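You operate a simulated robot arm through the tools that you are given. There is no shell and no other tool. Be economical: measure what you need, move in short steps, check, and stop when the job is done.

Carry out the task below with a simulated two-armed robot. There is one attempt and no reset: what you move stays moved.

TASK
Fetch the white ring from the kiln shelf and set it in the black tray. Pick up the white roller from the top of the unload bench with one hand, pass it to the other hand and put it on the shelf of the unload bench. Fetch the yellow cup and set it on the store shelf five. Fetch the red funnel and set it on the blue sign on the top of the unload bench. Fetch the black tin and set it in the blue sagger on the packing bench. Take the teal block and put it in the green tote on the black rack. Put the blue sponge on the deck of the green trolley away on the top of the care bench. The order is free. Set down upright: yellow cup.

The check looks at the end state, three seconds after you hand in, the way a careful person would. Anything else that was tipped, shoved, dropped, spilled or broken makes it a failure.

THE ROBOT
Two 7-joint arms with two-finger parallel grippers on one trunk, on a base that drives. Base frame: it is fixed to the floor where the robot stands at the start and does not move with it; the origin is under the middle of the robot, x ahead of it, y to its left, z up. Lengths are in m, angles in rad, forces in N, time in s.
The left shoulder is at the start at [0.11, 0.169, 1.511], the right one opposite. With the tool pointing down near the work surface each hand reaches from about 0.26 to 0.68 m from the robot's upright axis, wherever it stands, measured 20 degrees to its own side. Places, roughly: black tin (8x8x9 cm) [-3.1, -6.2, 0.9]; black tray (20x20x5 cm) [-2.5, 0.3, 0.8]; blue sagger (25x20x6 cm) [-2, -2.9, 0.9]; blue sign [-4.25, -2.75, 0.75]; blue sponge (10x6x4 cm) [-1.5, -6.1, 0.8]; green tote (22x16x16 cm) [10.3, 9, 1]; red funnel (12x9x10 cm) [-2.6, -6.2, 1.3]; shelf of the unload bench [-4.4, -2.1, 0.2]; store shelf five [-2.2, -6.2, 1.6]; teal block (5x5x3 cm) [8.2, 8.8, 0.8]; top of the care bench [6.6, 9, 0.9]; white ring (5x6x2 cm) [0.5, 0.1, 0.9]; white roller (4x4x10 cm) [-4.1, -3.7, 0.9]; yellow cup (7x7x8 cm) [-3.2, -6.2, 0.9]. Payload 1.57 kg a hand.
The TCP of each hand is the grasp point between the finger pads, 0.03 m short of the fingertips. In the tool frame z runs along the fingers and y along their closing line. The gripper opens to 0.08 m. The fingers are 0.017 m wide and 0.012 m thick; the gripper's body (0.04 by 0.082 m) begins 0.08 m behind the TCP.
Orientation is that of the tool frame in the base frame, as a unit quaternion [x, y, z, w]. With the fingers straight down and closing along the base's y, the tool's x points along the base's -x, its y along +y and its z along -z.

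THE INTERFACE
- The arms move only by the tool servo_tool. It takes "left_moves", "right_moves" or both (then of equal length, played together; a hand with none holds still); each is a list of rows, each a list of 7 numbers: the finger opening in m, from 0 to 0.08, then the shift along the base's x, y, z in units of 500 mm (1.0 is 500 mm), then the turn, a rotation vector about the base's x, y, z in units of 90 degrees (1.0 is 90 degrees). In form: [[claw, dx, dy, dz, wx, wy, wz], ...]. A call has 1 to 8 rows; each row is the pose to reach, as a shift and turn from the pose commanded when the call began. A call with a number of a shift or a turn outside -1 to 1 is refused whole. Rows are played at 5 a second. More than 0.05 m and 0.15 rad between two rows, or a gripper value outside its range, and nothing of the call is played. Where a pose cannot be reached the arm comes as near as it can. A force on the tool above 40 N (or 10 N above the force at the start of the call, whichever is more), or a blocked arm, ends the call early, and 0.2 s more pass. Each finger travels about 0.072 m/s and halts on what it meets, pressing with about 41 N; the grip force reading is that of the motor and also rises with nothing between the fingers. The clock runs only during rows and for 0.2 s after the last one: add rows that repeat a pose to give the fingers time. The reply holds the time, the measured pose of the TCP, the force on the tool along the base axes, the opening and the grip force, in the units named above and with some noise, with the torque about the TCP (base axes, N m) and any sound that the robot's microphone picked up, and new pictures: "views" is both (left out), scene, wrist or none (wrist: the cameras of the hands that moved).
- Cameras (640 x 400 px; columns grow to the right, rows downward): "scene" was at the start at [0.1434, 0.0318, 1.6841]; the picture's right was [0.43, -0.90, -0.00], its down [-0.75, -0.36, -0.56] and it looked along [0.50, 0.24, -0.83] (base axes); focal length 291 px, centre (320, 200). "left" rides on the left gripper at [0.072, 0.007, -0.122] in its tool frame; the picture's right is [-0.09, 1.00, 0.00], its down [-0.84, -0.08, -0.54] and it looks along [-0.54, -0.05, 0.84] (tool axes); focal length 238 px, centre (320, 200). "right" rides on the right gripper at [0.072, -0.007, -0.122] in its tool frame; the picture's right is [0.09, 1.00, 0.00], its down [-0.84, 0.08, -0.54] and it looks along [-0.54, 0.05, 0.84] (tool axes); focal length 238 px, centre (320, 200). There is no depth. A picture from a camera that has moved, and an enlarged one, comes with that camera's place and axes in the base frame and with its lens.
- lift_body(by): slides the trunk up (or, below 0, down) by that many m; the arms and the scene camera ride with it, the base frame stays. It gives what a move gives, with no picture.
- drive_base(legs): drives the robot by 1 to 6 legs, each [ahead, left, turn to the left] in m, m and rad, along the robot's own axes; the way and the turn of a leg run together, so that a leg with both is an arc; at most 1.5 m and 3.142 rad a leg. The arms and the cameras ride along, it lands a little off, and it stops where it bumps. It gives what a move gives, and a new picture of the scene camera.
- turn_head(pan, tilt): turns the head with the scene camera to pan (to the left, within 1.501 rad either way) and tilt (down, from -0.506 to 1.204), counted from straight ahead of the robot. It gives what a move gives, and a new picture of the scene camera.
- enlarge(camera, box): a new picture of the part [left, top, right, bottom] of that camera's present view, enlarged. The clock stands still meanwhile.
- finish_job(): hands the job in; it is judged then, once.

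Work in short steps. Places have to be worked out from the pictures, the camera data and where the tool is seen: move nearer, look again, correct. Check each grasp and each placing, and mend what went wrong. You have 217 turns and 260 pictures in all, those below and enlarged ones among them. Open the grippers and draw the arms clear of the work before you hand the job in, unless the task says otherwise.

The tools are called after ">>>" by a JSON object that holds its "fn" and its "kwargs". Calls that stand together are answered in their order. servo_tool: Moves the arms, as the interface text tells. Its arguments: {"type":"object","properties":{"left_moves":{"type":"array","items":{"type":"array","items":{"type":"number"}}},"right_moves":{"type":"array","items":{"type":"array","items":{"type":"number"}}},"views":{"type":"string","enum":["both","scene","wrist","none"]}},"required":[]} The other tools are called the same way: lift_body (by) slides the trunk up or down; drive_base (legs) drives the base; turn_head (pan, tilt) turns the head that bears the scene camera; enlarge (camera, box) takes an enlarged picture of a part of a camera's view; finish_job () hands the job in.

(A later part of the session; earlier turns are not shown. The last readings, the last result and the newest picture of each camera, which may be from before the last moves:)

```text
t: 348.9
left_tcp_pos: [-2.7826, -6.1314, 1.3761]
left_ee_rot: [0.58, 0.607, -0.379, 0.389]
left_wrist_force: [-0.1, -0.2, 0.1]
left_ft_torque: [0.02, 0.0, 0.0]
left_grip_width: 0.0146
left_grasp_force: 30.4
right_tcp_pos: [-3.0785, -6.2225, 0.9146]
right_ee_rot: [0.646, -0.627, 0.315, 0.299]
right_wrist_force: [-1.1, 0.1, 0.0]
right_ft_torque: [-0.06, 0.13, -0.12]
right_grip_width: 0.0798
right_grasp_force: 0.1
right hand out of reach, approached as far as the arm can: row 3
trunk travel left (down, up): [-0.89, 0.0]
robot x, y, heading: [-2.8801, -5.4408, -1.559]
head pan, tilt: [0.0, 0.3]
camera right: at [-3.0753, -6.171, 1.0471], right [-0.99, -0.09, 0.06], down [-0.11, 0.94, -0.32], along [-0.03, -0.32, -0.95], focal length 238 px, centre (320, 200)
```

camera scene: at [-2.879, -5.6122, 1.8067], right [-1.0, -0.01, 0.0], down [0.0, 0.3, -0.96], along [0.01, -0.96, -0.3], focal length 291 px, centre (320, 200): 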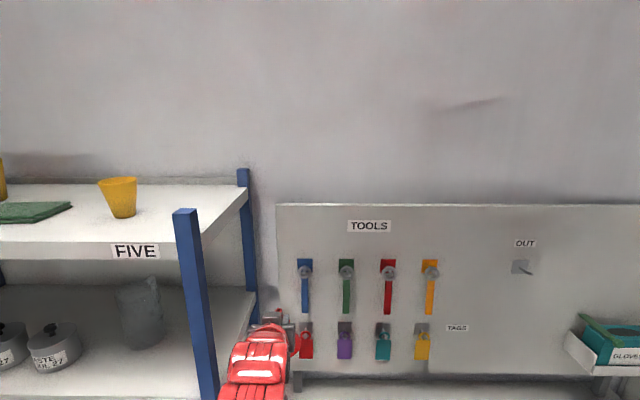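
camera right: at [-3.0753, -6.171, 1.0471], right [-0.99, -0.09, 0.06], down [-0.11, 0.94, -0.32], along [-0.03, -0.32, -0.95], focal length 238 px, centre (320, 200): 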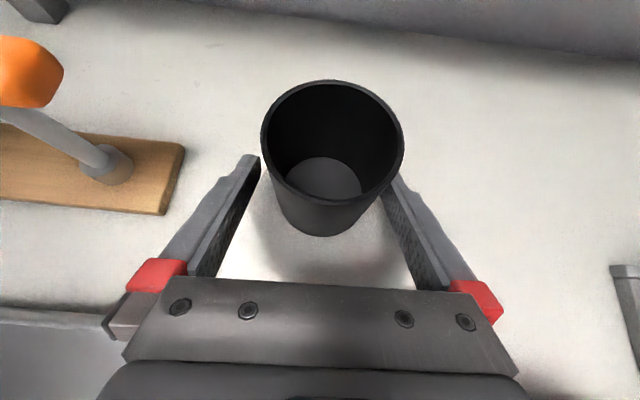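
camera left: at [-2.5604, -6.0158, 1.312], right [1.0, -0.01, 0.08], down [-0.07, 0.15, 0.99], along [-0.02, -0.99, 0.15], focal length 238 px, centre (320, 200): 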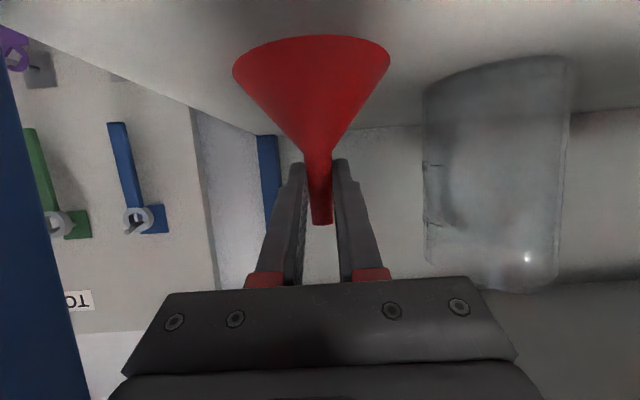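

Slightly off to one side; I nudge 4 mm and close.

>>> {"fn": "servo_tool", "kwargs": {"right_moves": [[0.08, -0.008, 0, 0, 0, 0, 0], [0.07, -0.008, 0, 0, 0, 0, 0], [0.06, -0.008, 0, 0, 0, 0, 0], [0.05, -0.008, 0, 0, 0, 0, 0], [0.05, -0.008, 0, 0, 0, 0, 0]], "views": "wrist"}}

```text
t: 350.1
left_tcp_pos: [-2.7832, -6.1299, 1.3757]
left_ee_rot: [0.58, 0.608, -0.378, 0.389]
left_wrist_force: [0.0, 0.4, 0.2]
left_ft_torque: [0.02, -0.01, 0.01]
left_grip_width: 0.0143
left_grasp_force: 29.9
right_tcp_pos: [-3.0765, -6.2216, 0.912]
right_ee_rot: [0.649, -0.626, 0.317, 0.295]
right_wrist_force: [0.9, 0.4, 3.3]
right_ft_torque: [-0.07, 0.11, 0.03]
right_grip_width: 0.071
right_grasp_force: 40.6
right hand out of reach, approached as far as the arm can: row 1
trunk travel left (down, up): [-0.89, 0.0]
robot x, y, heading: [-2.8799, -5.4398, -1.553]
head pan, tilt: [0.0, 0.3]
camera right: at [-3.0736, -6.171, 1.0442], right [-0.99, -0.1, 0.06], down [-0.11, 0.94, -0.31], along [-0.02, -0.32, -0.95], focal length 238 px, centre (320, 200)
```

right: 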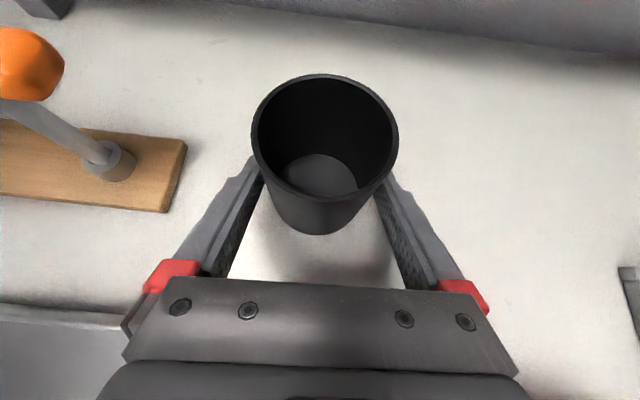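

Gripped (71 mm). Lift and back out.

>>> {"fn": "servo_tool", "kwargs": {"right_moves": [[0.05, 0, 0.01, 0.05, 0, 0, 0], [0.05, 0, 0.03, 0.13, 0, 0, 0], [0.05, 0, 0.06, 0.21, 0, 0, 0], [0.05, 0, 0.09, 0.28, 0, 0, 0]], "views": "wrist"}}

>>> {"fn": "drive_base", "kwargs": {"legs": [[-0.6, 0, 0]]}}

```text
t: 351.1
left_tcp_pos: [-2.7829, -6.1281, 1.3778]
left_ee_rot: [0.581, 0.607, -0.38, 0.388]
left_wrist_force: [-0.1, 0.2, -0.8]
left_ft_torque: [0.0, -0.01, -0.02]
left_grip_width: 0.0144
left_grasp_force: 30.9
right_tcp_pos: [-3.0856, -6.1844, 1.0527]
right_ee_rot: [0.644, -0.628, 0.316, 0.302]
right_wrist_force: [-0.6, 0.3, -0.2]
right_ft_torque: [-0.02, 0.0, -0.01]
right_grip_width: 0.071
right_grasp_force: 40.7
trunk travel left (down, up): [-0.89, 0.0]
robot x, y, heading: [-2.8801, -5.4418, -1.555]
head pan, tilt: [0.0, 0.3]
camera right: at [-3.0803, -6.1327, 1.185], right [-0.99, -0.08, 0.07], down [-0.1, 0.94, -0.33], along [-0.03, -0.33, -0.94], focal length 238 px, centre (320, 200)
```

right: 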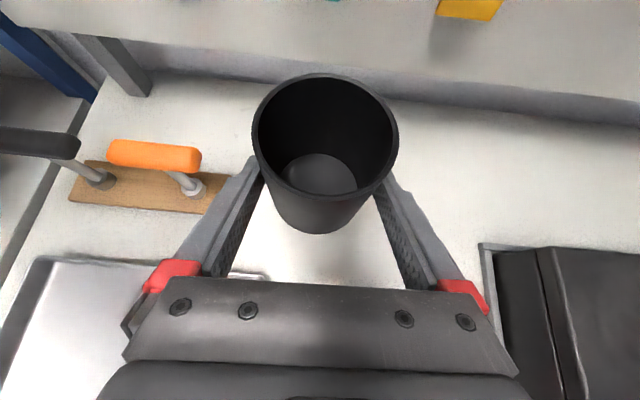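

```text
t: 354.5
left_tcp_pos: [-2.7872, -5.5256, 1.3758]
left_ee_rot: [0.577, 0.61, -0.377, 0.391]
left_wrist_force: [-0.1, 0.4, -1.2]
left_ft_torque: [-0.01, 0.02, 0.0]
left_grip_width: 0.0144
left_grasp_force: 30.1
right_tcp_pos: [-3.0886, -5.5857, 1.0508]
right_ee_rot: [0.648, -0.624, 0.318, 0.3]
right_wrist_force: [-0.7, 0.5, -0.7]
right_ft_torque: [-0.01, -0.02, 0.04]
right_grip_width: 0.0706
right_grasp_force: 41.6
trunk travel left (down, up): [-0.89, 0.0]
robot x, y, heading: [-2.8908, -4.8404, -1.546]
head pan, tilt: [0.0, 0.3]
camera scene: at [-2.8886, -5.0109, 1.8064], right [-1.0, -0.02, 0.0], down [-0.01, 0.3, -0.95], along [0.02, -0.95, -0.3], focal length 291 px, centre (320, 200)
```

scene: 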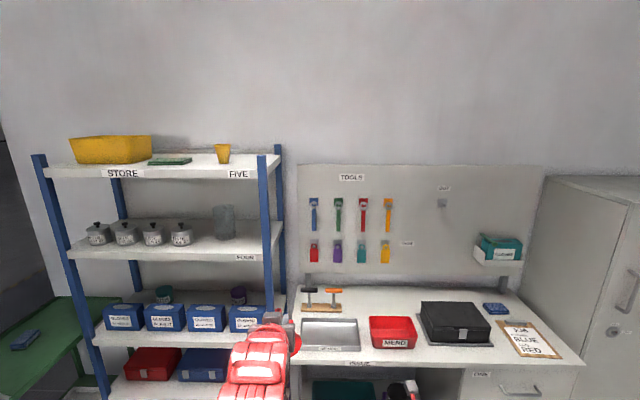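

Both objects held. Now to the packing bench: turn to face +x and strafe north.

>>> {"fn": "drive_base", "kwargs": {"legs": [[-0.05, 0, 1.55], [-0.1, 1.1, 0], [0, 1.04, 0]]}}

>>> {"fn": "enlarge", "kwargs": {"camera": "right", "box": [0, 0, 640, 400]}}

```text
t: 368.9
left_tcp_pos: [-2.385, -2.5863, 1.3752]
left_ee_rot: [-0.022, 0.839, 0.009, 0.543]
left_wrist_force: [0.0, 0.5, -1.0]
left_ft_torque: [0.03, 0.0, 0.03]
left_grip_width: 0.0141
left_grasp_force: 30.3
right_tcp_pos: [-2.3252, -2.8873, 1.0523]
right_ee_rot: [0.899, 0.015, 0.438, -0.012]
right_wrist_force: [0.0, 0.2, -0.6]
right_ft_torque: [0.0, 0.03, -0.05]
right_grip_width: 0.0704
right_grasp_force: 41.2
trunk travel left (down, up): [-0.89, 0.0]
robot x, y, heading: [-3.074, -2.6899, 0.022]
head pan, tilt: [0.0, 0.3]
camera scene: at [-2.8995, -2.6838, 1.8065], right [0.02, -1.0, 0.0], down [-0.3, -0.01, -0.96], along [0.95, 0.02, -0.3], focal length 291 px, centre (320, 200)
```

scene: 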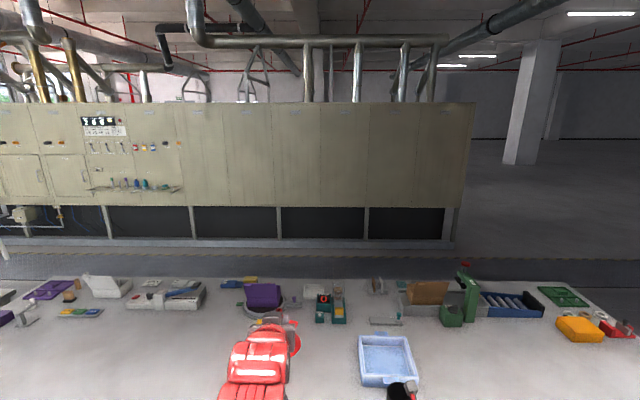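

```text
1.00 times, centred on (320, 200) of right (not enlarged: the box is as wide or as high as the picture)
camera zoom: at [-2.3765, -2.8833, 1.1842], right [0.09, -0.99, 0.06], down [-0.94, -0.11, -0.33], along [0.33, -0.03, -0.94], focal length 238 px, centre (320, 200)
```

zoom: 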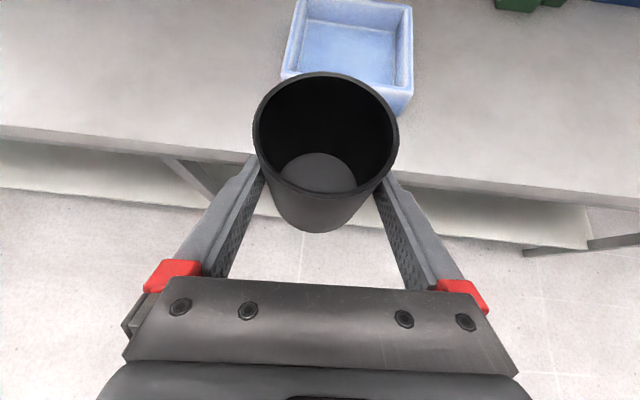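

Sagger centre ≈ [-1.97, -2.913], rim z ≈ 0.915. I drive 0.3 m ahead and check again.

>>> {"fn": "drive_base", "kwargs": {"legs": [[0.3, -0.02, -0.02]]}}

>>> {"fn": "servo_tool", "kwargs": {"right_moves": [[0.05, 0.03, 0, 0, 0, 0, 0], [0.05, 0.06, 0, -0.02, 0, 0, 0]], "views": "wrist"}}

```text
t: 371.0
left_tcp_pos: [-2.0851, -2.6131, 1.3773]
left_ee_rot: [-0.016, 0.839, 0.006, 0.544]
left_wrist_force: [-0.5, 0.0, 0.6]
left_ft_torque: [0.03, 0.0, -0.03]
left_grip_width: 0.0141
left_grasp_force: 30.7
right_tcp_pos: [-2.0293, -2.9145, 1.0531]
right_ee_rot: [0.899, 0.008, 0.438, -0.009]
right_wrist_force: [-0.3, 0.2, -0.1]
right_ft_torque: [0.0, 0.0, 0.0]
right_grip_width: 0.0705
right_grasp_force: 41.3
trunk travel left (down, up): [-0.89, 0.0]
robot x, y, heading: [-2.7726, -2.7032, 0.006]
head pan, tilt: [0.0, 0.3]
camera scene: at [-2.6013, -2.7022, 1.8067], right [0.01, -1.0, 0.0], down [-0.29, 0.0, -0.96], along [0.96, 0.01, -0.29], focal length 291 px, centre (320, 200)
```

scene: 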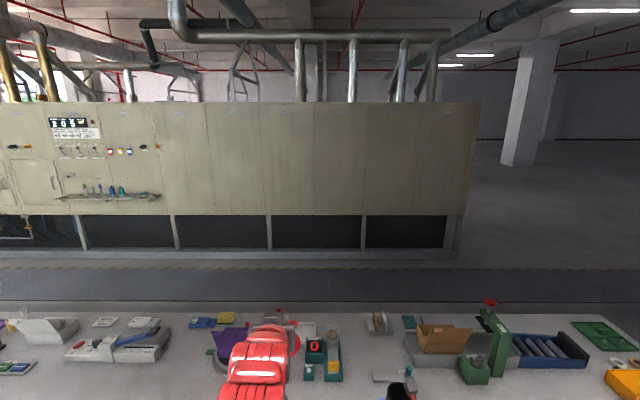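

```text
t: 371.6
left_tcp_pos: [-2.0829, -2.6128, 1.3764]
left_ee_rot: [-0.015, 0.84, 0.004, 0.543]
left_wrist_force: [0.0, 0.2, -0.3]
left_ft_torque: [-0.01, 0.01, -0.04]
left_grip_width: 0.0141
left_grasp_force: 30.5
right_tcp_pos: [-1.9984, -2.915, 1.0422]
right_ee_rot: [0.899, 0.008, 0.437, -0.009]
right_wrist_force: [0.7, -0.7, -1.1]
right_ft_torque: [-0.02, -0.02, -0.01]
right_grip_width: 0.0708
right_grasp_force: 40.7
trunk travel left (down, up): [-0.89, 0.0]
robot x, y, heading: [-2.7727, -2.7033, 0.004]
head pan, tilt: [0.0, 0.3]
camera right: at [-2.0488, -2.911, 1.174], right [0.08, -0.99, 0.06], down [-0.94, -0.09, -0.32], along [0.33, -0.03, -0.94], focal length 238 px, centre (320, 200)
```

right: 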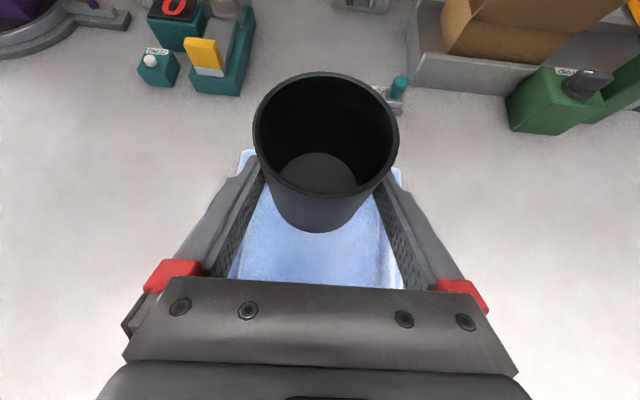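

Sagger spans x −2.095…−1.907. I shift back 1 cm and lower to contact.

>>> {"fn": "servo_tool", "kwargs": {"right_moves": [[0.05, -0.024, -0.008, -0.06, 0, 0, 0], [0.05, -0.024, -0.008, -0.13, 0, 0, 0], [0.05, -0.024, -0.008, -0.18, 0, 0, 0], [0.05, -0.024, -0.008, -0.2, 0, 0, 0], [0.05, -0.024, -0.008, -0.215, 0, 0, 0], [0.05, -0.024, -0.008, -0.23, 0, 0, 0], [0.05, -0.024, -0.008, -0.245, 0, 0, 0], [0.05, -0.024, -0.008, -0.26, 0, 0, 0]], "views": "wrist"}}

```text
t: 373.4
left_tcp_pos: [-2.0861, -2.6122, 1.3798]
left_ee_rot: [-0.015, 0.839, 0.003, 0.544]
left_wrist_force: [-0.5, -0.4, -0.2]
left_ft_torque: [0.02, 0.02, 0.02]
left_grip_width: 0.0143
left_grasp_force: 30.9
right_tcp_pos: [-2.0104, -2.9194, 0.9166]
right_ee_rot: [0.898, 0.008, 0.441, -0.007]
right_wrist_force: [-2.9, 1.8, 23.8]
right_ft_torque: [-0.41, 0.21, -0.2]
right_grip_width: 0.0708
right_grasp_force: 41.4
trunk travel left (down, up): [-0.89, 0.0]
robot x, y, heading: [-2.7715, -2.7052, 0.005]
head pan, tilt: [0.0, 0.3]
camera right: at [-2.0625, -2.9147, 1.0483], right [0.08, -0.99, 0.07], down [-0.94, -0.09, -0.33], along [0.34, -0.04, -0.94], focal length 238 px, centre (320, 200)
```

right: 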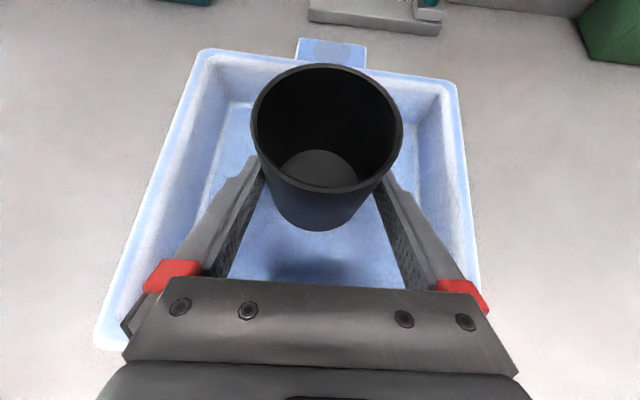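

Tin rests in the sagger. I open and retreat up along the axis.

>>> {"fn": "servo_tool", "kwargs": {"right_moves": [[0.075, 0, 0, 0.004, 0, 0, 0], [0.08, 0, 0, 0.006, 0, 0, 0], [0.08, 0, 0, 0.006, 0, 0, 0], [0.08, -0.05, 0, 0.06, 0, 0, 0], [0.08, -0.1, 0, 0.12, 0, 0, 0], [0.08, -0.15, 0, 0.18, 0, 0, 0], [0.08, -0.2, 0, 0.24, 0, 0, 0]], "views": "wrist"}}

```text
t: 375.0
left_tcp_pos: [-2.0841, -2.6123, 1.378]
left_ee_rot: [-0.015, 0.839, 0.004, 0.545]
left_wrist_force: [-0.8, 0.1, -0.2]
left_ft_torque: [-0.02, 0.02, -0.02]
left_grip_width: 0.0141
left_grasp_force: 30.4
right_tcp_pos: [-2.1111, -2.9178, 1.0308]
right_ee_rot: [0.899, 0.007, 0.438, -0.008]
right_wrist_force: [-0.1, -0.2, 0.7]
right_ft_torque: [0.01, -0.05, -0.01]
right_grip_width: 0.0799
right_grasp_force: 0.1
trunk travel left (down, up): [-0.89, 0.0]
robot x, y, heading: [-2.7743, -2.7045, 0.004]
head pan, tilt: [0.0, 0.3]
camera right: at [-2.1626, -2.9125, 1.163], right [0.08, -0.99, 0.06], down [-0.94, -0.09, -0.33], along [0.33, -0.04, -0.94], focal length 238 px, centre (320, 200)
```

right: 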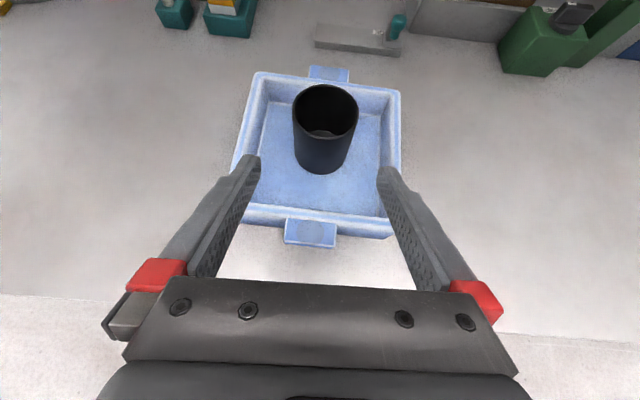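

Tin is in the sagger. Now the funnel: back off and turn to the unload bench.

>>> {"fn": "drive_base", "kwargs": {"legs": [[-0.35, 0, 0], [0, 0, 3.135]]}}

>>> {"fn": "turn_head", "kwargs": {"pan": 0.0, "tilt": 0.6}}

>>> {"fn": "enlarge", "kwargs": {"camera": "scene", "box": [140, 130, 460, 330]}}

```text
t: 384.6
left_tcp_pos: [-3.8129, -2.8041, 1.3775]
left_ee_rot: [0.84, 0.02, -0.542, 0.008]
left_wrist_force: [0.7, -0.5, -0.3]
left_ft_torque: [0.03, -0.03, -0.02]
left_grip_width: 0.0143
left_grasp_force: 30.4
right_tcp_pos: [-3.7891, -2.4977, 1.0308]
right_ee_rot: [-0.012, 0.899, -0.011, -0.438]
right_wrist_force: [-0.4, 0.9, 0.2]
right_ft_torque: [0.0, 0.04, -0.01]
right_grip_width: 0.0801
right_grasp_force: 0.1
trunk travel left (down, up): [-0.89, 0.0]
robot x, y, heading: [-3.1241, -2.7037, -3.13]
head pan, tilt: [0.0, 0.3]
camera scene: at [-3.2987, -2.7069, 1.8065], right [-0.02, 1.0, 0.0], down [0.3, 0.0, -0.96], along [-0.96, -0.01, -0.3], focal length 291 px, centre (320, 200)
```

scene: 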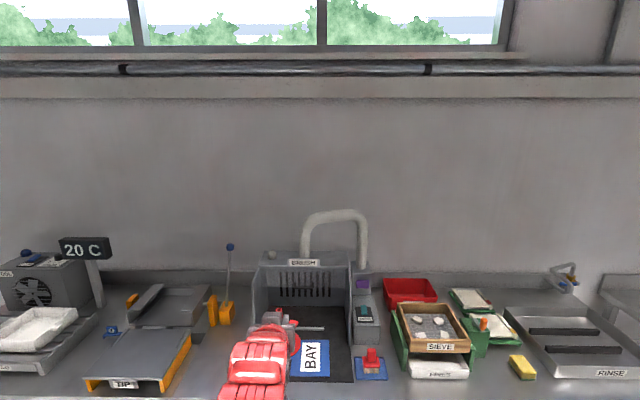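

```text
t: 385.4
left_tcp_pos: [-3.8124, -2.8039, 1.3769]
left_ee_rot: [0.84, 0.019, -0.543, 0.007]
left_wrist_force: [0.1, 0.0, 0.2]
left_ft_torque: [0.0, -0.03, 0.02]
left_grip_width: 0.0143
left_grasp_force: 30.8
right_tcp_pos: [-3.7884, -2.4994, 1.0302]
right_ee_rot: [-0.013, 0.899, -0.011, -0.438]
right_wrist_force: [0.2, 0.1, 0.1]
right_ft_torque: [-0.01, -0.03, 0.04]
right_grip_width: 0.0799
right_grasp_force: 0.0
trunk travel left (down, up): [-0.89, 0.0]
robot x, y, heading: [-3.1253, -2.7059, -3.124]
head pan, tilt: [0.0, 0.6]
camera scene: at [-3.2937, -2.7069, 1.7791], right [-0.02, 1.0, 0.0], down [0.56, 0.01, -0.83], along [-0.83, -0.01, -0.56], focal length 291 px, centre (320, 200)
```

scene: 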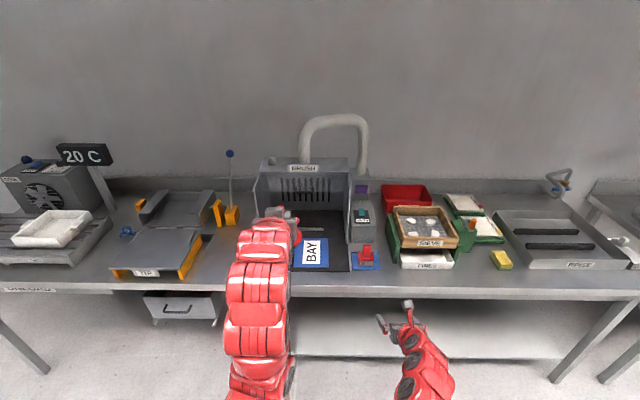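

```text
2.00 times, centred on (300, 230) of scene
camera zoom: at [-3.2937, -2.7069, 1.7791], right [-0.02, 1.0, 0.0], down [0.56, 0.01, -0.83], along [-0.83, -0.01, -0.56], focal length 582 px, centre (360, 140)
```

zoom: 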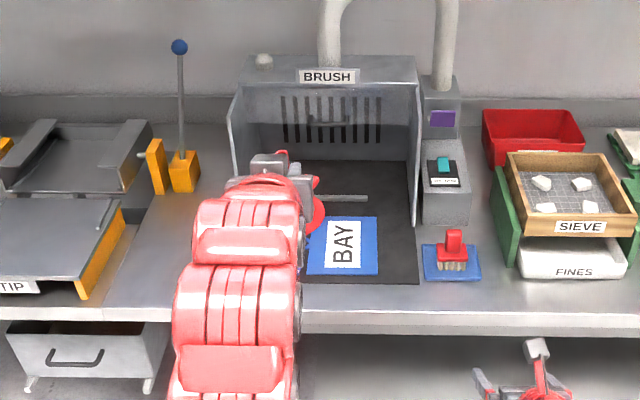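

Sign ≈ centre [-4.24, -2.76]. I lower the left hand, raise the right for clearance, shift 4 cm right and drive in.

>>> {"fn": "servo_tool", "kwargs": {"left_moves": [[0.0, 0, 0, -0.09, 0, 0, 0], [0.0, 0, 0, -0.18, 0, 0, 0], [0.0, 0, 0, -0.27, 0, 0, 0], [0.0, 0, 0, -0.36, 0, 0, 0], [0.0, 0, 0, -0.45, 0, 0, 0], [0.0, 0, 0, -0.54, 0, 0, 0], [0.0, 0, 0, -0.62, 0, 0, 0]], "right_moves": [[0.08, 0, 0, 0.04, 0, 0, 0], [0.08, 0, 0, 0.1, 0, 0, 0], [0.08, 0, 0, 0.16, 0, 0, 0], [0.08, 0, 0, 0.22, 0, 0, 0], [0.08, 0, 0, 0.28, 0, 0, 0], [0.08, 0, 0, 0.28, 0, 0, 0], [0.08, 0, 0, 0.28, 0, 0, 0]], "views": "none"}}

>>> {"fn": "drive_base", "kwargs": {"legs": [[0.36, -0.044, -0.015]]}}

>>> {"fn": "enlarge", "kwargs": {"camera": "left", "box": [0, 0, 640, 400]}}

```text
t: 387.0
left_tcp_pos: [-3.8114, -2.8018, 1.0649]
left_ee_rot: [0.839, 0.019, -0.543, 0.007]
left_wrist_force: [0.1, -0.1, -1.0]
left_ft_torque: [-0.02, 0.0, -0.04]
left_grip_width: 0.0139
left_grasp_force: 30.7
right_tcp_pos: [-3.7883, -2.5002, 1.1699]
right_ee_rot: [-0.011, 0.899, -0.009, -0.438]
right_wrist_force: [-1.0, 0.0, -0.8]
right_ft_torque: [0.0, 0.01, -0.02]
right_grip_width: 0.0799
right_grasp_force: 0.1
trunk travel left (down, up): [-0.89, 0.0]
robot x, y, heading: [-3.123, -2.7074, -3.129]
head pan, tilt: [0.0, 0.6]
```

```text
t: 389.4
left_tcp_pos: [-4.1719, -2.7477, 1.0667]
left_ee_rot: [0.839, 0.012, -0.544, 0.002]
left_wrist_force: [0.3, 0.3, -0.9]
left_ft_torque: [-0.02, -0.03, -0.01]
left_grip_width: 0.0141
left_grasp_force: 30.4
right_tcp_pos: [-4.1446, -2.4462, 1.17]
right_ee_rot: [-0.004, 0.898, -0.006, -0.439]
right_wrist_force: [0.6, -0.3, 0.7]
right_ft_torque: [0.02, 0.03, 0.01]
right_grip_width: 0.08
right_grasp_force: 0.0
trunk travel left (down, up): [-0.89, 0.0]
robot x, y, heading: [-3.4841, -2.6616, 3.137]
head pan, tilt: [0.0, 0.6]
camera scene: at [-3.6528, -2.6622, 1.7792], right [0.0, 1.0, 0.0], down [0.56, 0.0, -0.83], along [-0.83, 0.0, -0.56], focal length 291 px, centre (320, 200)
```

scene: 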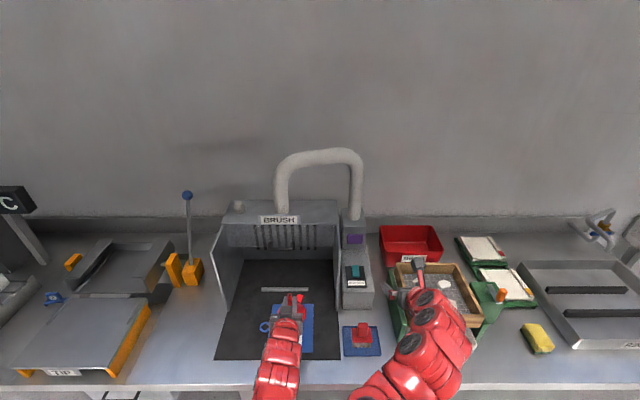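

```text
1.00 times, centred on (320, 200) of left (not enlarged: the box is as wide or as high as the picture)
camera zoom: at [-4.0303, -2.7503, 1.051], right [-0.02, -1.0, 0.08], down [0.15, 0.07, 0.99], along [-0.99, 0.03, 0.15], focal length 238 px, centre (320, 200)
```

zoom: 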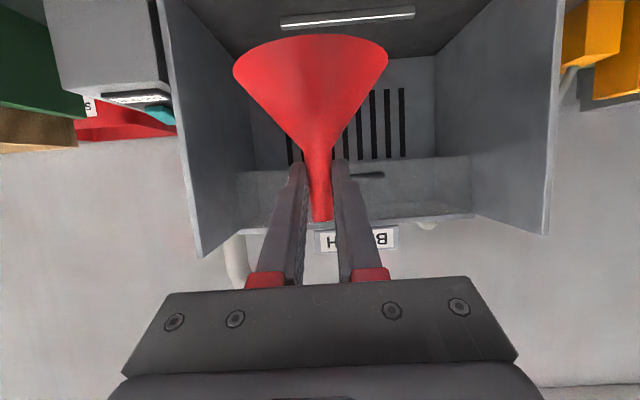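

I move over the sign centre and lower until contact.

>>> {"fn": "servo_tool", "kwargs": {"left_moves": [[0.0, -0.07, -0.01, 0, 0, 0, 0], [0.0, -0.136, -0.014, -0.02, 0, 0, 0], [0.0, -0.136, -0.014, -0.1, 0, 0, 0], [0.0, -0.136, -0.014, -0.15, 0, 0, 0]], "views": "scene"}}

>>> {"fn": "enlarge", "kwargs": {"camera": "scene", "box": [200, 250, 392, 370]}}

```text
t: 390.4
left_tcp_pos: [-4.241, -2.7547, 0.9925]
left_ee_rot: [0.839, 0.012, -0.544, 0.002]
left_wrist_force: [0.7, -0.6, -0.6]
left_ft_torque: [0.01, -0.03, -0.03]
left_grip_width: 0.0141
left_grasp_force: 30.5
right_tcp_pos: [-4.1447, -2.4453, 1.1683]
right_ee_rot: [-0.004, 0.899, -0.006, -0.438]
right_wrist_force: [-0.1, -0.6, 0.2]
right_ft_torque: [0.01, -0.03, 0.01]
right_grip_width: 0.08
right_grasp_force: 0.0
trunk travel left (down, up): [-0.89, 0.0]
robot x, y, heading: [-3.4829, -2.6632, 3.135]
head pan, tilt: [0.0, 0.6]
camera scene: at [-3.6541, -2.6623, 1.779], right [0.0, 1.0, 0.0], down [0.57, 0.0, -0.82], along [-0.82, 0.0, -0.57], focal length 291 px, centre (320, 200)
```

scene: 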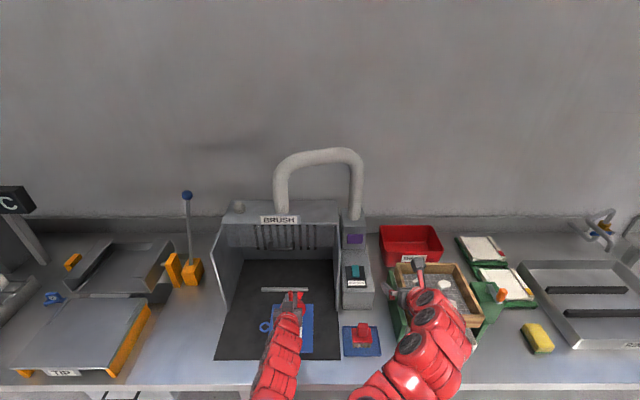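

```text
3.33 times, centred on (296, 310) of scene
camera zoom: at [-3.6541, -2.6623, 1.779], right [0.0, 1.0, 0.0], down [0.57, 0.0, -0.82], along [-0.82, 0.0, -0.57], focal length 971 px, centre (400, -167)
```

zoom: 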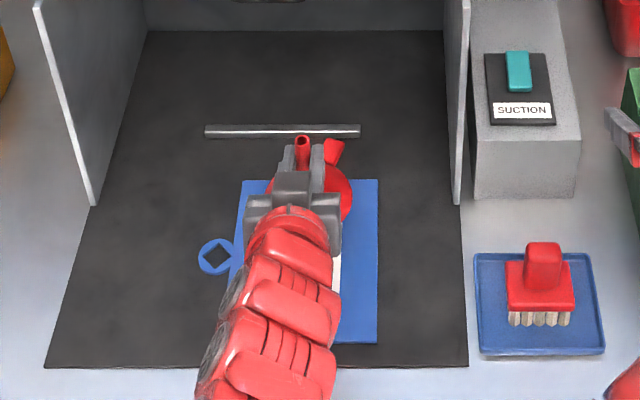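

Over the sign; I shift 1.5 cm back toward centre and lower to contact.

>>> {"fn": "servo_tool", "kwargs": {"left_moves": [[0.0, 0.03, -0.006, -0.02, 0, 0, 0], [0.0, 0.03, -0.006, -0.04, 0, 0, 0], [0.0, 0.03, -0.006, -0.055, 0, 0, 0], [0.0, 0.03, -0.006, -0.07, 0, 0, 0], [0.0, 0.03, -0.006, -0.082, 0, 0, 0], [0.0, 0.03, -0.006, -0.094, 0, 0, 0], [0.0, 0.03, -0.006, -0.106, 0, 0, 0]], "views": "wrist"}}

```text
t: 391.9
left_tcp_pos: [-4.2258, -2.7579, 0.9382]
left_ee_rot: [0.839, 0.012, -0.544, 0.002]
left_wrist_force: [-0.2, -0.4, -0.8]
left_ft_torque: [0.01, 0.03, 0.01]
left_grip_width: 0.0142
left_grasp_force: 30.5
right_tcp_pos: [-4.1447, -2.4458, 1.1691]
right_ee_rot: [-0.003, 0.899, -0.006, -0.438]
right_wrist_force: [-0.7, -0.9, -0.5]
right_ft_torque: [0.01, -0.01, 0.03]
right_grip_width: 0.08
right_grasp_force: 0.0
trunk travel left (down, up): [-0.89, 0.0]
robot x, y, heading: [-3.4854, -2.6654, 3.142]
head pan, tilt: [0.0, 0.6]
camera left: at [-4.0842, -2.7602, 0.9229], right [-0.02, -1.0, 0.08], down [0.15, 0.07, 0.99], along [-0.99, 0.03, 0.15], focal length 238 px, centre (320, 200)
```

left: 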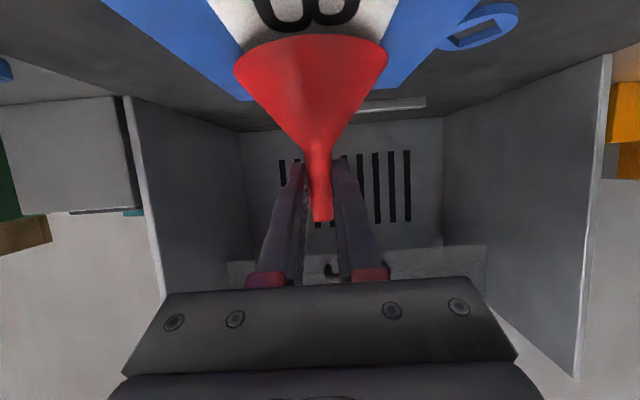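

Not touching yet; continue lowering.

>>> {"fn": "servo_tool", "kwargs": {"left_moves": [[0.0, 0, 0, -0.01, 0, 0, 0], [0.0, 0, 0, -0.02, 0, 0, 0], [0.0, 0, 0, -0.03, 0, 0, 0], [0.0, 0, 0, -0.04, 0, 0, 0], [0.0, 0, 0, -0.05, 0, 0, 0], [0.0, 0, 0, -0.06, 0, 0, 0]], "views": "wrist"}}

```text
t: 393.3
left_tcp_pos: [-4.2314, -2.7566, 0.9192]
left_ee_rot: [0.834, 0.012, -0.551, 0.004]
left_wrist_force: [8.1, 0.8, 25.1]
left_ft_torque: [-0.02, -0.45, -0.01]
left_grip_width: 0.0153
left_grasp_force: 30.7
right_tcp_pos: [-4.1443, -2.4453, 1.1698]
right_ee_rot: [-0.004, 0.899, -0.006, -0.438]
right_wrist_force: [-0.9, -0.1, 0.2]
right_ft_torque: [0.02, -0.01, 0.02]
right_grip_width: 0.08
right_grasp_force: 0.1
trunk travel left (down, up): [-0.89, 0.0]
robot x, y, heading: [-3.4822, -2.6685, 3.142]
head pan, tilt: [0.0, 0.6]
stopped in row 6 (left hand): the force on the tool passed its limit at 44 N (the readings are from after the stop); the commanded pose is now the measured one
camera left: at [-4.0897, -2.7588, 0.9015], right [-0.01, -1.0, 0.08], down [0.17, 0.07, 0.98], along [-0.99, 0.02, 0.17], focal length 238 px, centre (320, 200)
```

left: 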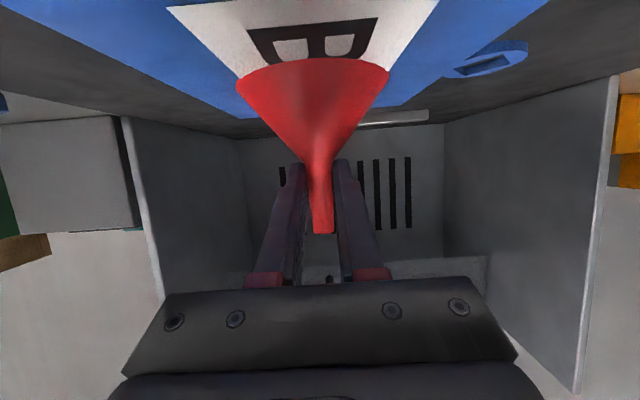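

Seated on the sign. Open and back out along the tool axis.

>>> {"fn": "servo_tool", "kwargs": {"left_moves": [[0.02, 0, 0, 0.004, 0, 0, 0], [0.035, 0, 0, 0.006, 0, 0, 0], [0.05, 0, 0, 0.008, 0, 0, 0], [0.06, 0, 0, 0.01, 0, 0, 0], [0.06, 0.05, 0, 0.03, 0, 0, 0], [0.06, 0.12, 0, 0.07, 0, 0, 0], [0.06, 0.16, 0, 0.12, 0, 0, 0]], "views": "none"}}

>>> {"fn": "drive_base", "kwargs": {"legs": [[-0.4, 0, 0]]}}

>>> {"fn": "enlarge", "kwargs": {"camera": "scene", "box": [200, 140, 440, 290]}}

```text
t: 394.9
left_tcp_pos: [-4.1479, -2.7564, 0.9746]
left_ee_rot: [0.836, 0.013, -0.548, 0.004]
left_wrist_force: [0.4, 0.0, 1.1]
left_ft_torque: [0.02, -0.02, 0.02]
left_grip_width: 0.0602
left_grasp_force: 0.0
right_tcp_pos: [-4.144, -2.4456, 1.169]
right_ee_rot: [-0.004, 0.899, -0.006, -0.438]
right_wrist_force: [-0.3, -0.4, -0.3]
right_ft_torque: [-0.01, 0.01, -0.01]
right_grip_width: 0.0799
right_grasp_force: 0.0
trunk travel left (down, up): [-0.89, 0.0]
robot x, y, heading: [-3.4807, -2.6613, 3.136]
head pan, tilt: [0.0, 0.6]
```

```text
t: 397.4
left_tcp_pos: [-3.747, -2.7593, 0.9743]
left_ee_rot: [0.837, 0.011, -0.547, 0.002]
left_wrist_force: [0.5, 0.0, 0.5]
left_ft_torque: [0.0, -0.01, 0.0]
left_grip_width: 0.0599
left_grasp_force: 0.0
right_tcp_pos: [-3.7424, -2.4459, 1.1689]
right_ee_rot: [-0.003, 0.899, -0.006, -0.438]
right_wrist_force: [-0.2, 0.3, 0.1]
right_ft_torque: [0.02, 0.01, -0.01]
right_grip_width: 0.0799
right_grasp_force: 0.0
trunk travel left (down, up): [-0.89, 0.0]
robot x, y, heading: [-3.0829, -2.6637, 3.134]
head pan, tilt: [0.0, 0.6]
camera scene: at [-3.2525, -2.6634, 1.7789], right [0.01, 1.0, 0.0], down [0.57, 0.0, -0.82], along [-0.82, 0.0, -0.57], focal length 291 px, centre (320, 200)
```

scene: 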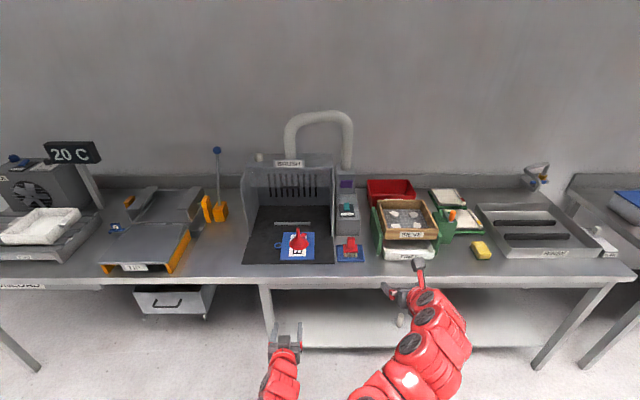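

```text
2.67 times, centred on (320, 215) of scene
camera zoom: at [-3.2525, -2.6634, 1.7789], right [0.01, 1.0, 0.0], down [0.57, 0.0, -0.82], along [-0.82, 0.0, -0.57], focal length 777 px, centre (320, 160)
```

zoom: 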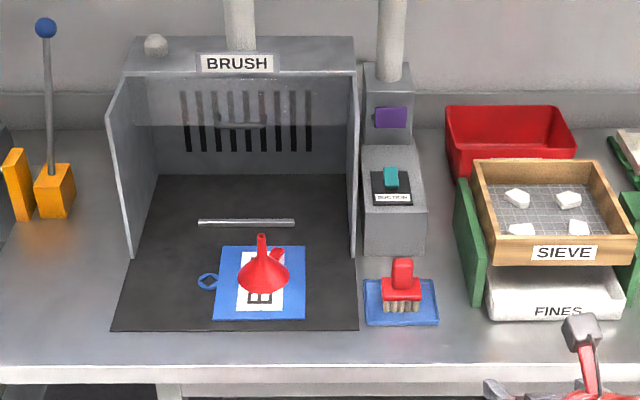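

Funnel stands on the sign. Now the sponge on the green trolley: I raise the left hand, drive round to the trolley's east side facing −x.

>>> {"fn": "servo_tool", "kwargs": {"left_moves": [[0.07, 0, 0, 0.08, 0, -0.09, 0], [0.07, 0, 0, 0.16, 0, -0.18, 0], [0.07, 0, 0, 0.22, 0, -0.27, 0], [0.07, 0, 0, 0.28, 0, -0.36, 0], [0.07, 0, 0, 0.32, 0, -0.45, 0]], "views": "none"}}

>>> {"fn": "drive_base", "kwargs": {"legs": [[0, 0, 1.575], [1.45, 0, 0], [0.85, 0, 0], [0, 0, -1.57], [-1.4, 0, 0], [-0.9, 0, 0]]}}

>>> {"fn": "turn_head", "kwargs": {"pan": 0.4, "tilt": 0.5}}

```text
t: 398.6
left_tcp_pos: [-3.7474, -2.7588, 1.1278]
left_ee_rot: [0.972, 0.016, -0.235, 0.004]
left_wrist_force: [-1.0, -0.2, 0.5]
left_ft_torque: [0.01, -0.03, -0.04]
left_grip_width: 0.07
left_grasp_force: 0.1
left hand out of reach, approached as far as the arm can: row 5
right_tcp_pos: [-3.7424, -2.4454, 1.169]
right_ee_rot: [-0.003, 0.899, -0.006, -0.438]
right_wrist_force: [-0.1, -0.1, -0.3]
right_ft_torque: [0.0, 0.01, 0.03]
right_grip_width: 0.0799
right_grasp_force: 0.0
trunk travel left (down, up): [-0.89, 0.0]
robot x, y, heading: [-3.0819, -2.6657, 3.138]
head pan, tilt: [0.0, 0.6]
```

```text
t: 428.6
left_tcp_pos: [-1.4092, -5.054, 1.1274]
left_ee_rot: [0.971, 0.01, -0.238, 0.001]
left_wrist_force: [-0.6, 0.4, 0.3]
left_ft_torque: [0.01, -0.01, 0.01]
left_grip_width: 0.0698
left_grasp_force: 0.1
right_tcp_pos: [-1.3989, -4.7423, 1.1695]
right_ee_rot: [0.003, 0.899, -0.004, -0.438]
right_wrist_force: [0.4, 0.2, 0.5]
right_ft_torque: [-0.01, 0.01, -0.02]
right_grip_width: 0.08
right_grasp_force: 0.1
trunk travel left (down, up): [-0.89, 0.0]
robot x, y, heading: [-0.7424, -4.9725, 3.122]
head pan, tilt: [0.0, 0.6]
camera scene: at [-0.9116, -4.965, 1.779], right [0.02, 1.0, 0.0], down [0.57, -0.01, -0.82], along [-0.82, 0.02, -0.57], focal length 291 px, centre (320, 200)
```

scene: 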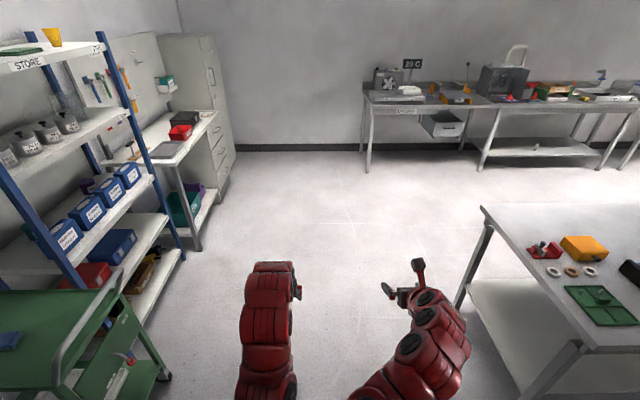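

```text
t: 429.5
left_tcp_pos: [-1.4094, -5.0532, 1.1281]
left_ee_rot: [0.972, 0.011, -0.236, 0.002]
left_wrist_force: [0.3, -0.1, -0.1]
left_ft_torque: [-0.01, 0.01, 0.03]
left_grip_width: 0.0703
left_grasp_force: 0.1
right_tcp_pos: [-1.399, -4.7408, 1.1692]
right_ee_rot: [0.003, 0.899, -0.003, -0.438]
right_wrist_force: [-1.0, -0.4, -1.2]
right_ft_torque: [-0.02, 0.01, -0.01]
right_grip_width: 0.0801
right_grasp_force: 0.1
trunk travel left (down, up): [-0.89, 0.0]
robot x, y, heading: [-0.7415, -4.9658, 3.12]
head pan, tilt: [0.4, 0.499]
camera scene: at [-0.9072, -5.0005, 1.7881], right [-0.37, 0.93, 0.0], down [0.44, 0.18, -0.88], along [-0.82, -0.33, -0.48], focal length 291 px, centre (320, 200)
```

scene: 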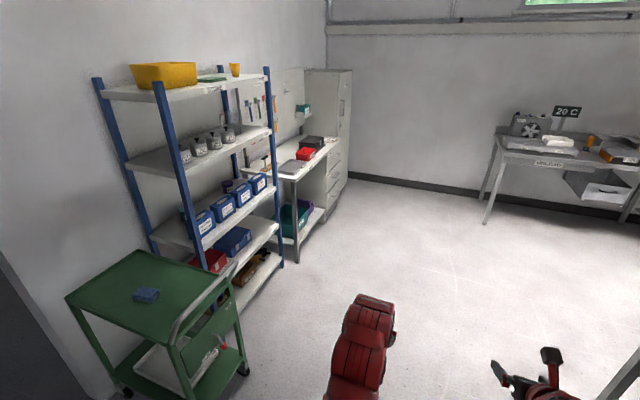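

Sponge ≈ [-1.48, -6.045]. I strafe south to it and look with the left wrist camera.

>>> {"fn": "drive_base", "kwargs": {"legs": [[0.07, 0.99, 0.02]]}}

>>> {"fn": "enlarge", "kwargs": {"camera": "left", "box": [0, 0, 640, 400]}}

```text
t: 434.6
left_tcp_pos: [-1.4856, -6.0551, 1.1272]
left_ee_rot: [0.971, 0.021, -0.237, 0.003]
left_wrist_force: [-0.6, 0.0, 0.5]
left_ft_torque: [-0.03, -0.01, 0.0]
left_grip_width: 0.0701
left_grasp_force: 0.0
right_tcp_pos: [-1.4823, -5.7424, 1.1684]
right_ee_rot: [-0.006, 0.898, -0.008, -0.439]
right_wrist_force: [-0.3, -0.3, 0.1]
right_ft_torque: [0.02, 0.0, 0.04]
right_grip_width: 0.0799
right_grasp_force: 0.1
trunk travel left (down, up): [-0.89, 0.0]
robot x, y, heading: [-0.8177, -5.9547, -3.142]
head pan, tilt: [0.4, 0.499]
camera scene: at [-0.9855, -5.991, 1.7881], right [-0.39, 0.92, 0.0], down [0.44, 0.19, -0.88], along [-0.81, -0.34, -0.48], focal length 291 px, centre (320, 200)
```

scene: 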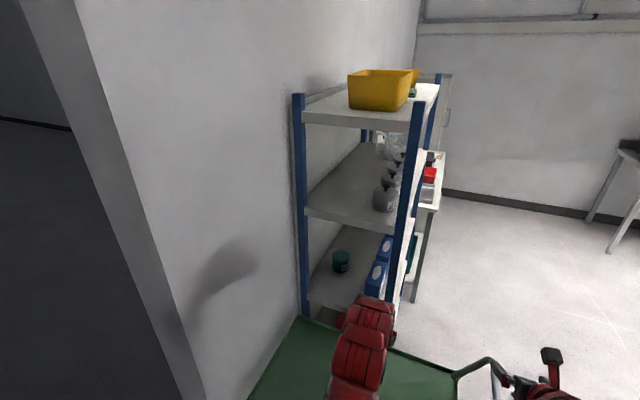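

```text
1.00 times, centred on (320, 200) of left (not enlarged: the box is as wide or as high as the picture)
camera zoom: at [-1.3651, -6.056, 1.2033], right [-0.04, -1.0, 0.04], down [-0.5, 0.06, 0.87], along [-0.87, 0.01, -0.5], focal length 238 px, centre (320, 200)
```

zoom: 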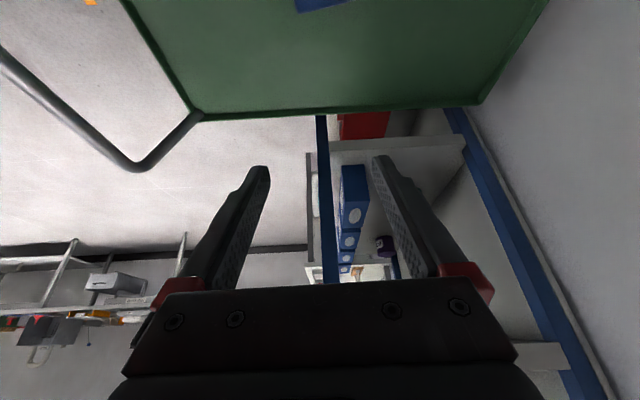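

The sponge is below the frame; I pitch the left tool to vertical and lower a bit.

>>> {"fn": "servo_tool", "kwargs": {"left_moves": [[0.07, 0, 0, -0.07, 0, -0.09, 0], [0.07, 0, 0, -0.14, 0, -0.18, 0], [0.07, 0.02, 0, -0.2, 0, -0.27, 0], [0.07, 0.02, 0, -0.24, 0, -0.3, 0]], "views": "wrist"}}

```text
t: 435.6
left_tcp_pos: [-1.4768, -6.0563, 1.0053]
left_ee_rot: [1.0, 0.02, -0.003, 0.009]
left_wrist_force: [-0.9, 0.1, -0.7]
left_ft_torque: [0.01, -0.01, 0.0]
left_grip_width: 0.0702
left_grasp_force: 0.0
right_tcp_pos: [-1.4829, -5.7428, 1.1681]
right_ee_rot: [-0.007, 0.899, -0.008, -0.438]
right_wrist_force: [0.3, -0.4, -0.9]
right_ft_torque: [-0.02, -0.01, -0.02]
right_grip_width: 0.0801
right_grasp_force: 0.0
trunk travel left (down, up): [-0.89, 0.0]
robot x, y, heading: [-0.8211, -5.9566, -3.139]
head pan, tilt: [0.4, 0.499]
camera left: at [-1.4031, -6.0567, 1.1277], right [-0.05, -1.0, 0.02], down [-0.84, 0.06, 0.55], along [-0.55, 0.01, -0.84], focal length 238 px, centre (320, 200)
```

left: 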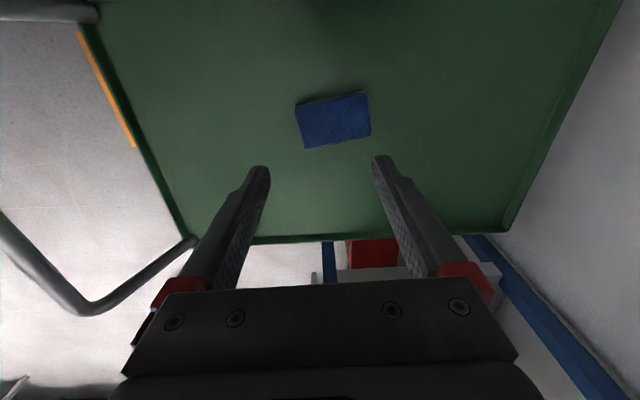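

The sponge's 10 cm side lies across the fingers, so I need to turn the tool about 85° to grip its 6 cm side. I try rotating clockwise in place.

>>> {"fn": "servo_tool", "kwargs": {"left_moves": [[0.08, 0, 0, 0, 0, 0, -0.09], [0.08, 0, 0, 0, 0, 0, -0.18], [0.08, 0, 0, 0, 0, 0, -0.27], [0.08, 0, 0, 0, 0, 0, -0.36], [0.08, 0, 0, 0, 0, 0, -0.45], [0.08, 0, 0, 0, 0, 0, -0.54], [0.08, 0, 0, 0, 0, 0, -0.63], [0.08, 0, 0, 0, 0, 0, -0.72]], "views": "none"}}

>>> {"fn": "servo_tool", "kwargs": {"left_moves": [[0.08, 0, 0, 0, 0, 0, -0.09], [0.08, 0, 0, 0, 0, 0, -0.18], [0.08, 0, 0, 0, 0, 0, -0.228]], "views": "wrist"}}

```text
t: 437.4
left_tcp_pos: [-1.4754, -6.0557, 1.0096]
left_ee_rot: [0.853, -0.521, -0.008, 0.006]
left_wrist_force: [-0.1, -0.3, -0.4]
left_ft_torque: [-0.04, 0.03, 0.0]
left_grip_width: 0.0796
left_grasp_force: 0.0
right_tcp_pos: [-1.4828, -5.7428, 1.1685]
right_ee_rot: [-0.007, 0.899, -0.007, -0.439]
right_wrist_force: [0.2, 0.6, 0.4]
right_ft_torque: [0.04, -0.03, -0.01]
right_grip_width: 0.0798
right_grasp_force: 0.0
trunk travel left (down, up): [-0.89, 0.0]
robot x, y, heading: [-0.8207, -5.9597, -3.143]
head pan, tilt: [0.4, 0.499]
```

```text
t: 438.2
left_tcp_pos: [-1.4757, -6.0544, 1.0085]
left_ee_rot: [0.748, -0.664, -0.008, 0.005]
left_wrist_force: [-0.9, 0.4, 0.2]
left_ft_torque: [0.02, 0.0, 0.02]
left_grip_width: 0.0798
left_grasp_force: 0.0
right_tcp_pos: [-1.483, -5.7437, 1.1711]
right_ee_rot: [-0.007, 0.899, -0.007, -0.439]
right_wrist_force: [-1.0, -0.7, -0.8]
right_ft_torque: [-0.01, -0.01, -0.01]
right_grip_width: 0.0796
right_grasp_force: 0.1
trunk travel left (down, up): [-0.89, 0.0]
robot x, y, heading: [-0.8192, -5.9519, -3.135]
head pan, tilt: [0.4, 0.499]
camera left: at [-1.4709, -6.1276, 1.13], right [-1.0, -0.03, 0.02], down [-0.01, 0.84, 0.55], along [-0.03, 0.55, -0.84], focal length 238 px, centre (320, 200)
```

left: 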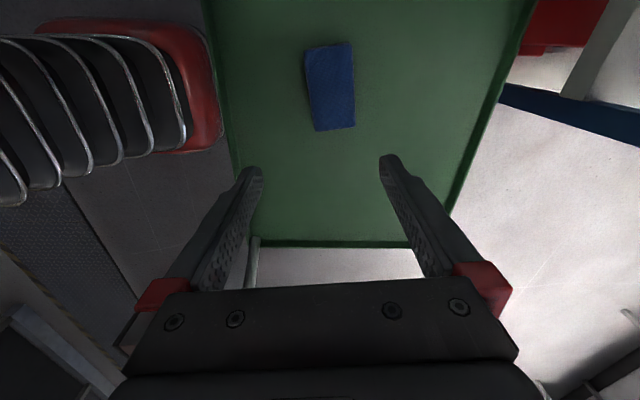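

Now aligned to the short side. I lower the trunk 0.13 and descend above the sponge at [-1.494, -6.078].

>>> {"fn": "lift_body", "kwargs": {"by": -0.13}}

>>> {"fn": "servo_tool", "kwargs": {"left_moves": [[0.08, -0.037, -0.047, -0.02, 0, 0, 0], [0.08, -0.037, -0.047, -0.08, 0, 0, 0], [0.08, -0.037, -0.047, -0.12, 0, 0, 0]], "views": "wrist"}}

```text
t: 439.8
left_tcp_pos: [-1.4756, -6.0547, 0.8785]
left_ee_rot: [0.748, -0.664, -0.009, 0.004]
left_wrist_force: [-0.6, 0.4, -0.3]
left_ft_torque: [-0.01, 0.02, -0.02]
left_grip_width: 0.0799
left_grasp_force: 0.0
right_tcp_pos: [-1.4825, -5.7434, 1.0399]
right_ee_rot: [-0.006, 0.899, -0.007, -0.438]
right_wrist_force: [0.5, 0.4, -0.8]
right_ft_torque: [0.0, 0.01, -0.03]
right_grip_width: 0.08
right_grasp_force: 0.1
trunk travel left (down, up): [-0.76, 0.13]
robot x, y, heading: [-0.8186, -5.9534, -3.14]
head pan, tilt: [0.4, 0.499]
```

```text
t: 440.6
left_tcp_pos: [-1.4937, -6.0783, 0.8189]
left_ee_rot: [0.748, -0.664, -0.008, 0.005]
left_wrist_force: [0.2, 0.2, 0.5]
left_ft_torque: [0.01, 0.01, 0.02]
left_grip_width: 0.08
left_grasp_force: 0.1
right_tcp_pos: [-1.4828, -5.7431, 1.0392]
right_ee_rot: [-0.007, 0.899, -0.008, -0.438]
right_wrist_force: [-0.5, -1.1, -0.5]
right_ft_torque: [0.0, 0.0, 0.03]
right_grip_width: 0.0799
right_grasp_force: 0.1
trunk travel left (down, up): [-0.76, 0.13]
robot x, y, heading: [-0.8236, -5.9533, -3.137]
head pan, tilt: [0.4, 0.499]
camera left: at [-1.4883, -6.1506, 0.94], right [-1.0, -0.03, 0.02], down [-0.01, 0.84, 0.55], along [-0.03, 0.55, -0.84], focal length 238 px, centre (320, 200)
```

left: 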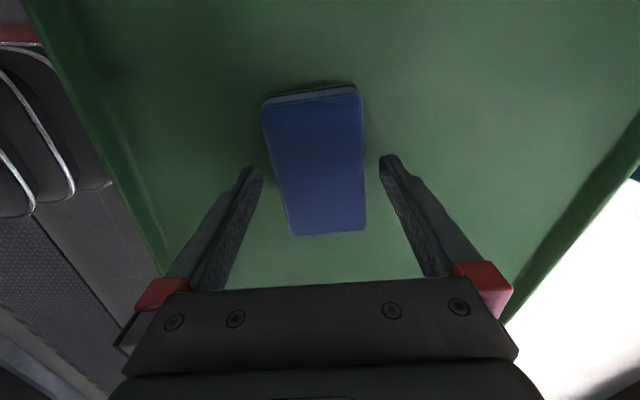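

The sponge is between the fingers (top z ≈ 0.79). I lower to TCP 0.785 and close.

>>> {"fn": "servo_tool", "kwargs": {"left_moves": [[0.08, 0.006, 0, -0.03, 0, 0, 0], [0.08, 0.006, 0, -0.055, 0, 0, 0], [0.08, 0.006, 0, -0.068, 0, 0, 0], [0.06, 0.006, 0, -0.068, 0, 0, 0], [0.045, 0.006, 0, -0.068, 0, 0, 0], [0.035, 0.006, 0, -0.068, 0, 0, 0], [0.035, 0.006, 0, -0.068, 0, 0, 0]], "views": "wrist"}}

```text
t: 441.3
left_tcp_pos: [-1.4876, -6.0783, 0.8017]
left_ee_rot: [0.749, -0.663, -0.015, 0.009]
left_wrist_force: [13.7, -0.4, 45.0]
left_ft_torque: [0.09, -2.66, -0.1]
left_grip_width: 0.0799
left_grasp_force: 0.1
left hand out of reach, approached as far as the arm can: row 2, 3
right_tcp_pos: [-1.4797, -5.7417, 1.0438]
right_ee_rot: [-0.007, 0.898, -0.009, -0.44]
right_wrist_force: [-0.4, 0.1, 0.1]
right_ft_torque: [-0.02, -0.02, -0.01]
right_grip_width: 0.0803
right_grasp_force: 0.1
trunk travel left (down, up): [-0.76, 0.13]
robot x, y, heading: [-0.8211, -5.9574, -3.138]
head pan, tilt: [0.4, 0.499]
stopped in row 3 (left hand): the force on the tool passed its limit at 52 N (the readings are from after the stop); the commanded pose is now the measured one
camera left: at [-1.4812, -6.15, 0.9228], right [-1.0, -0.03, 0.04], down [0.0, 0.84, 0.55], along [-0.04, 0.55, -0.84], focal length 238 px, centre (320, 200)
```

left: 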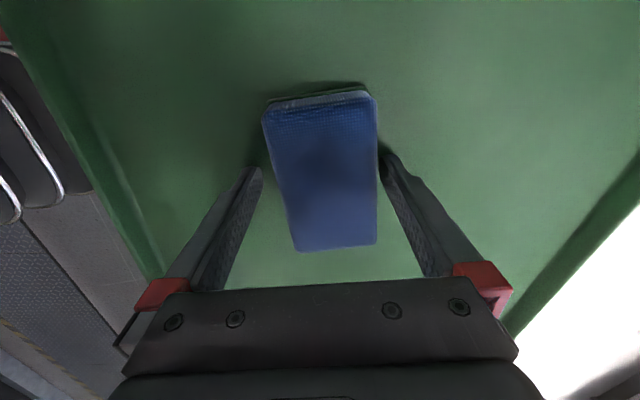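

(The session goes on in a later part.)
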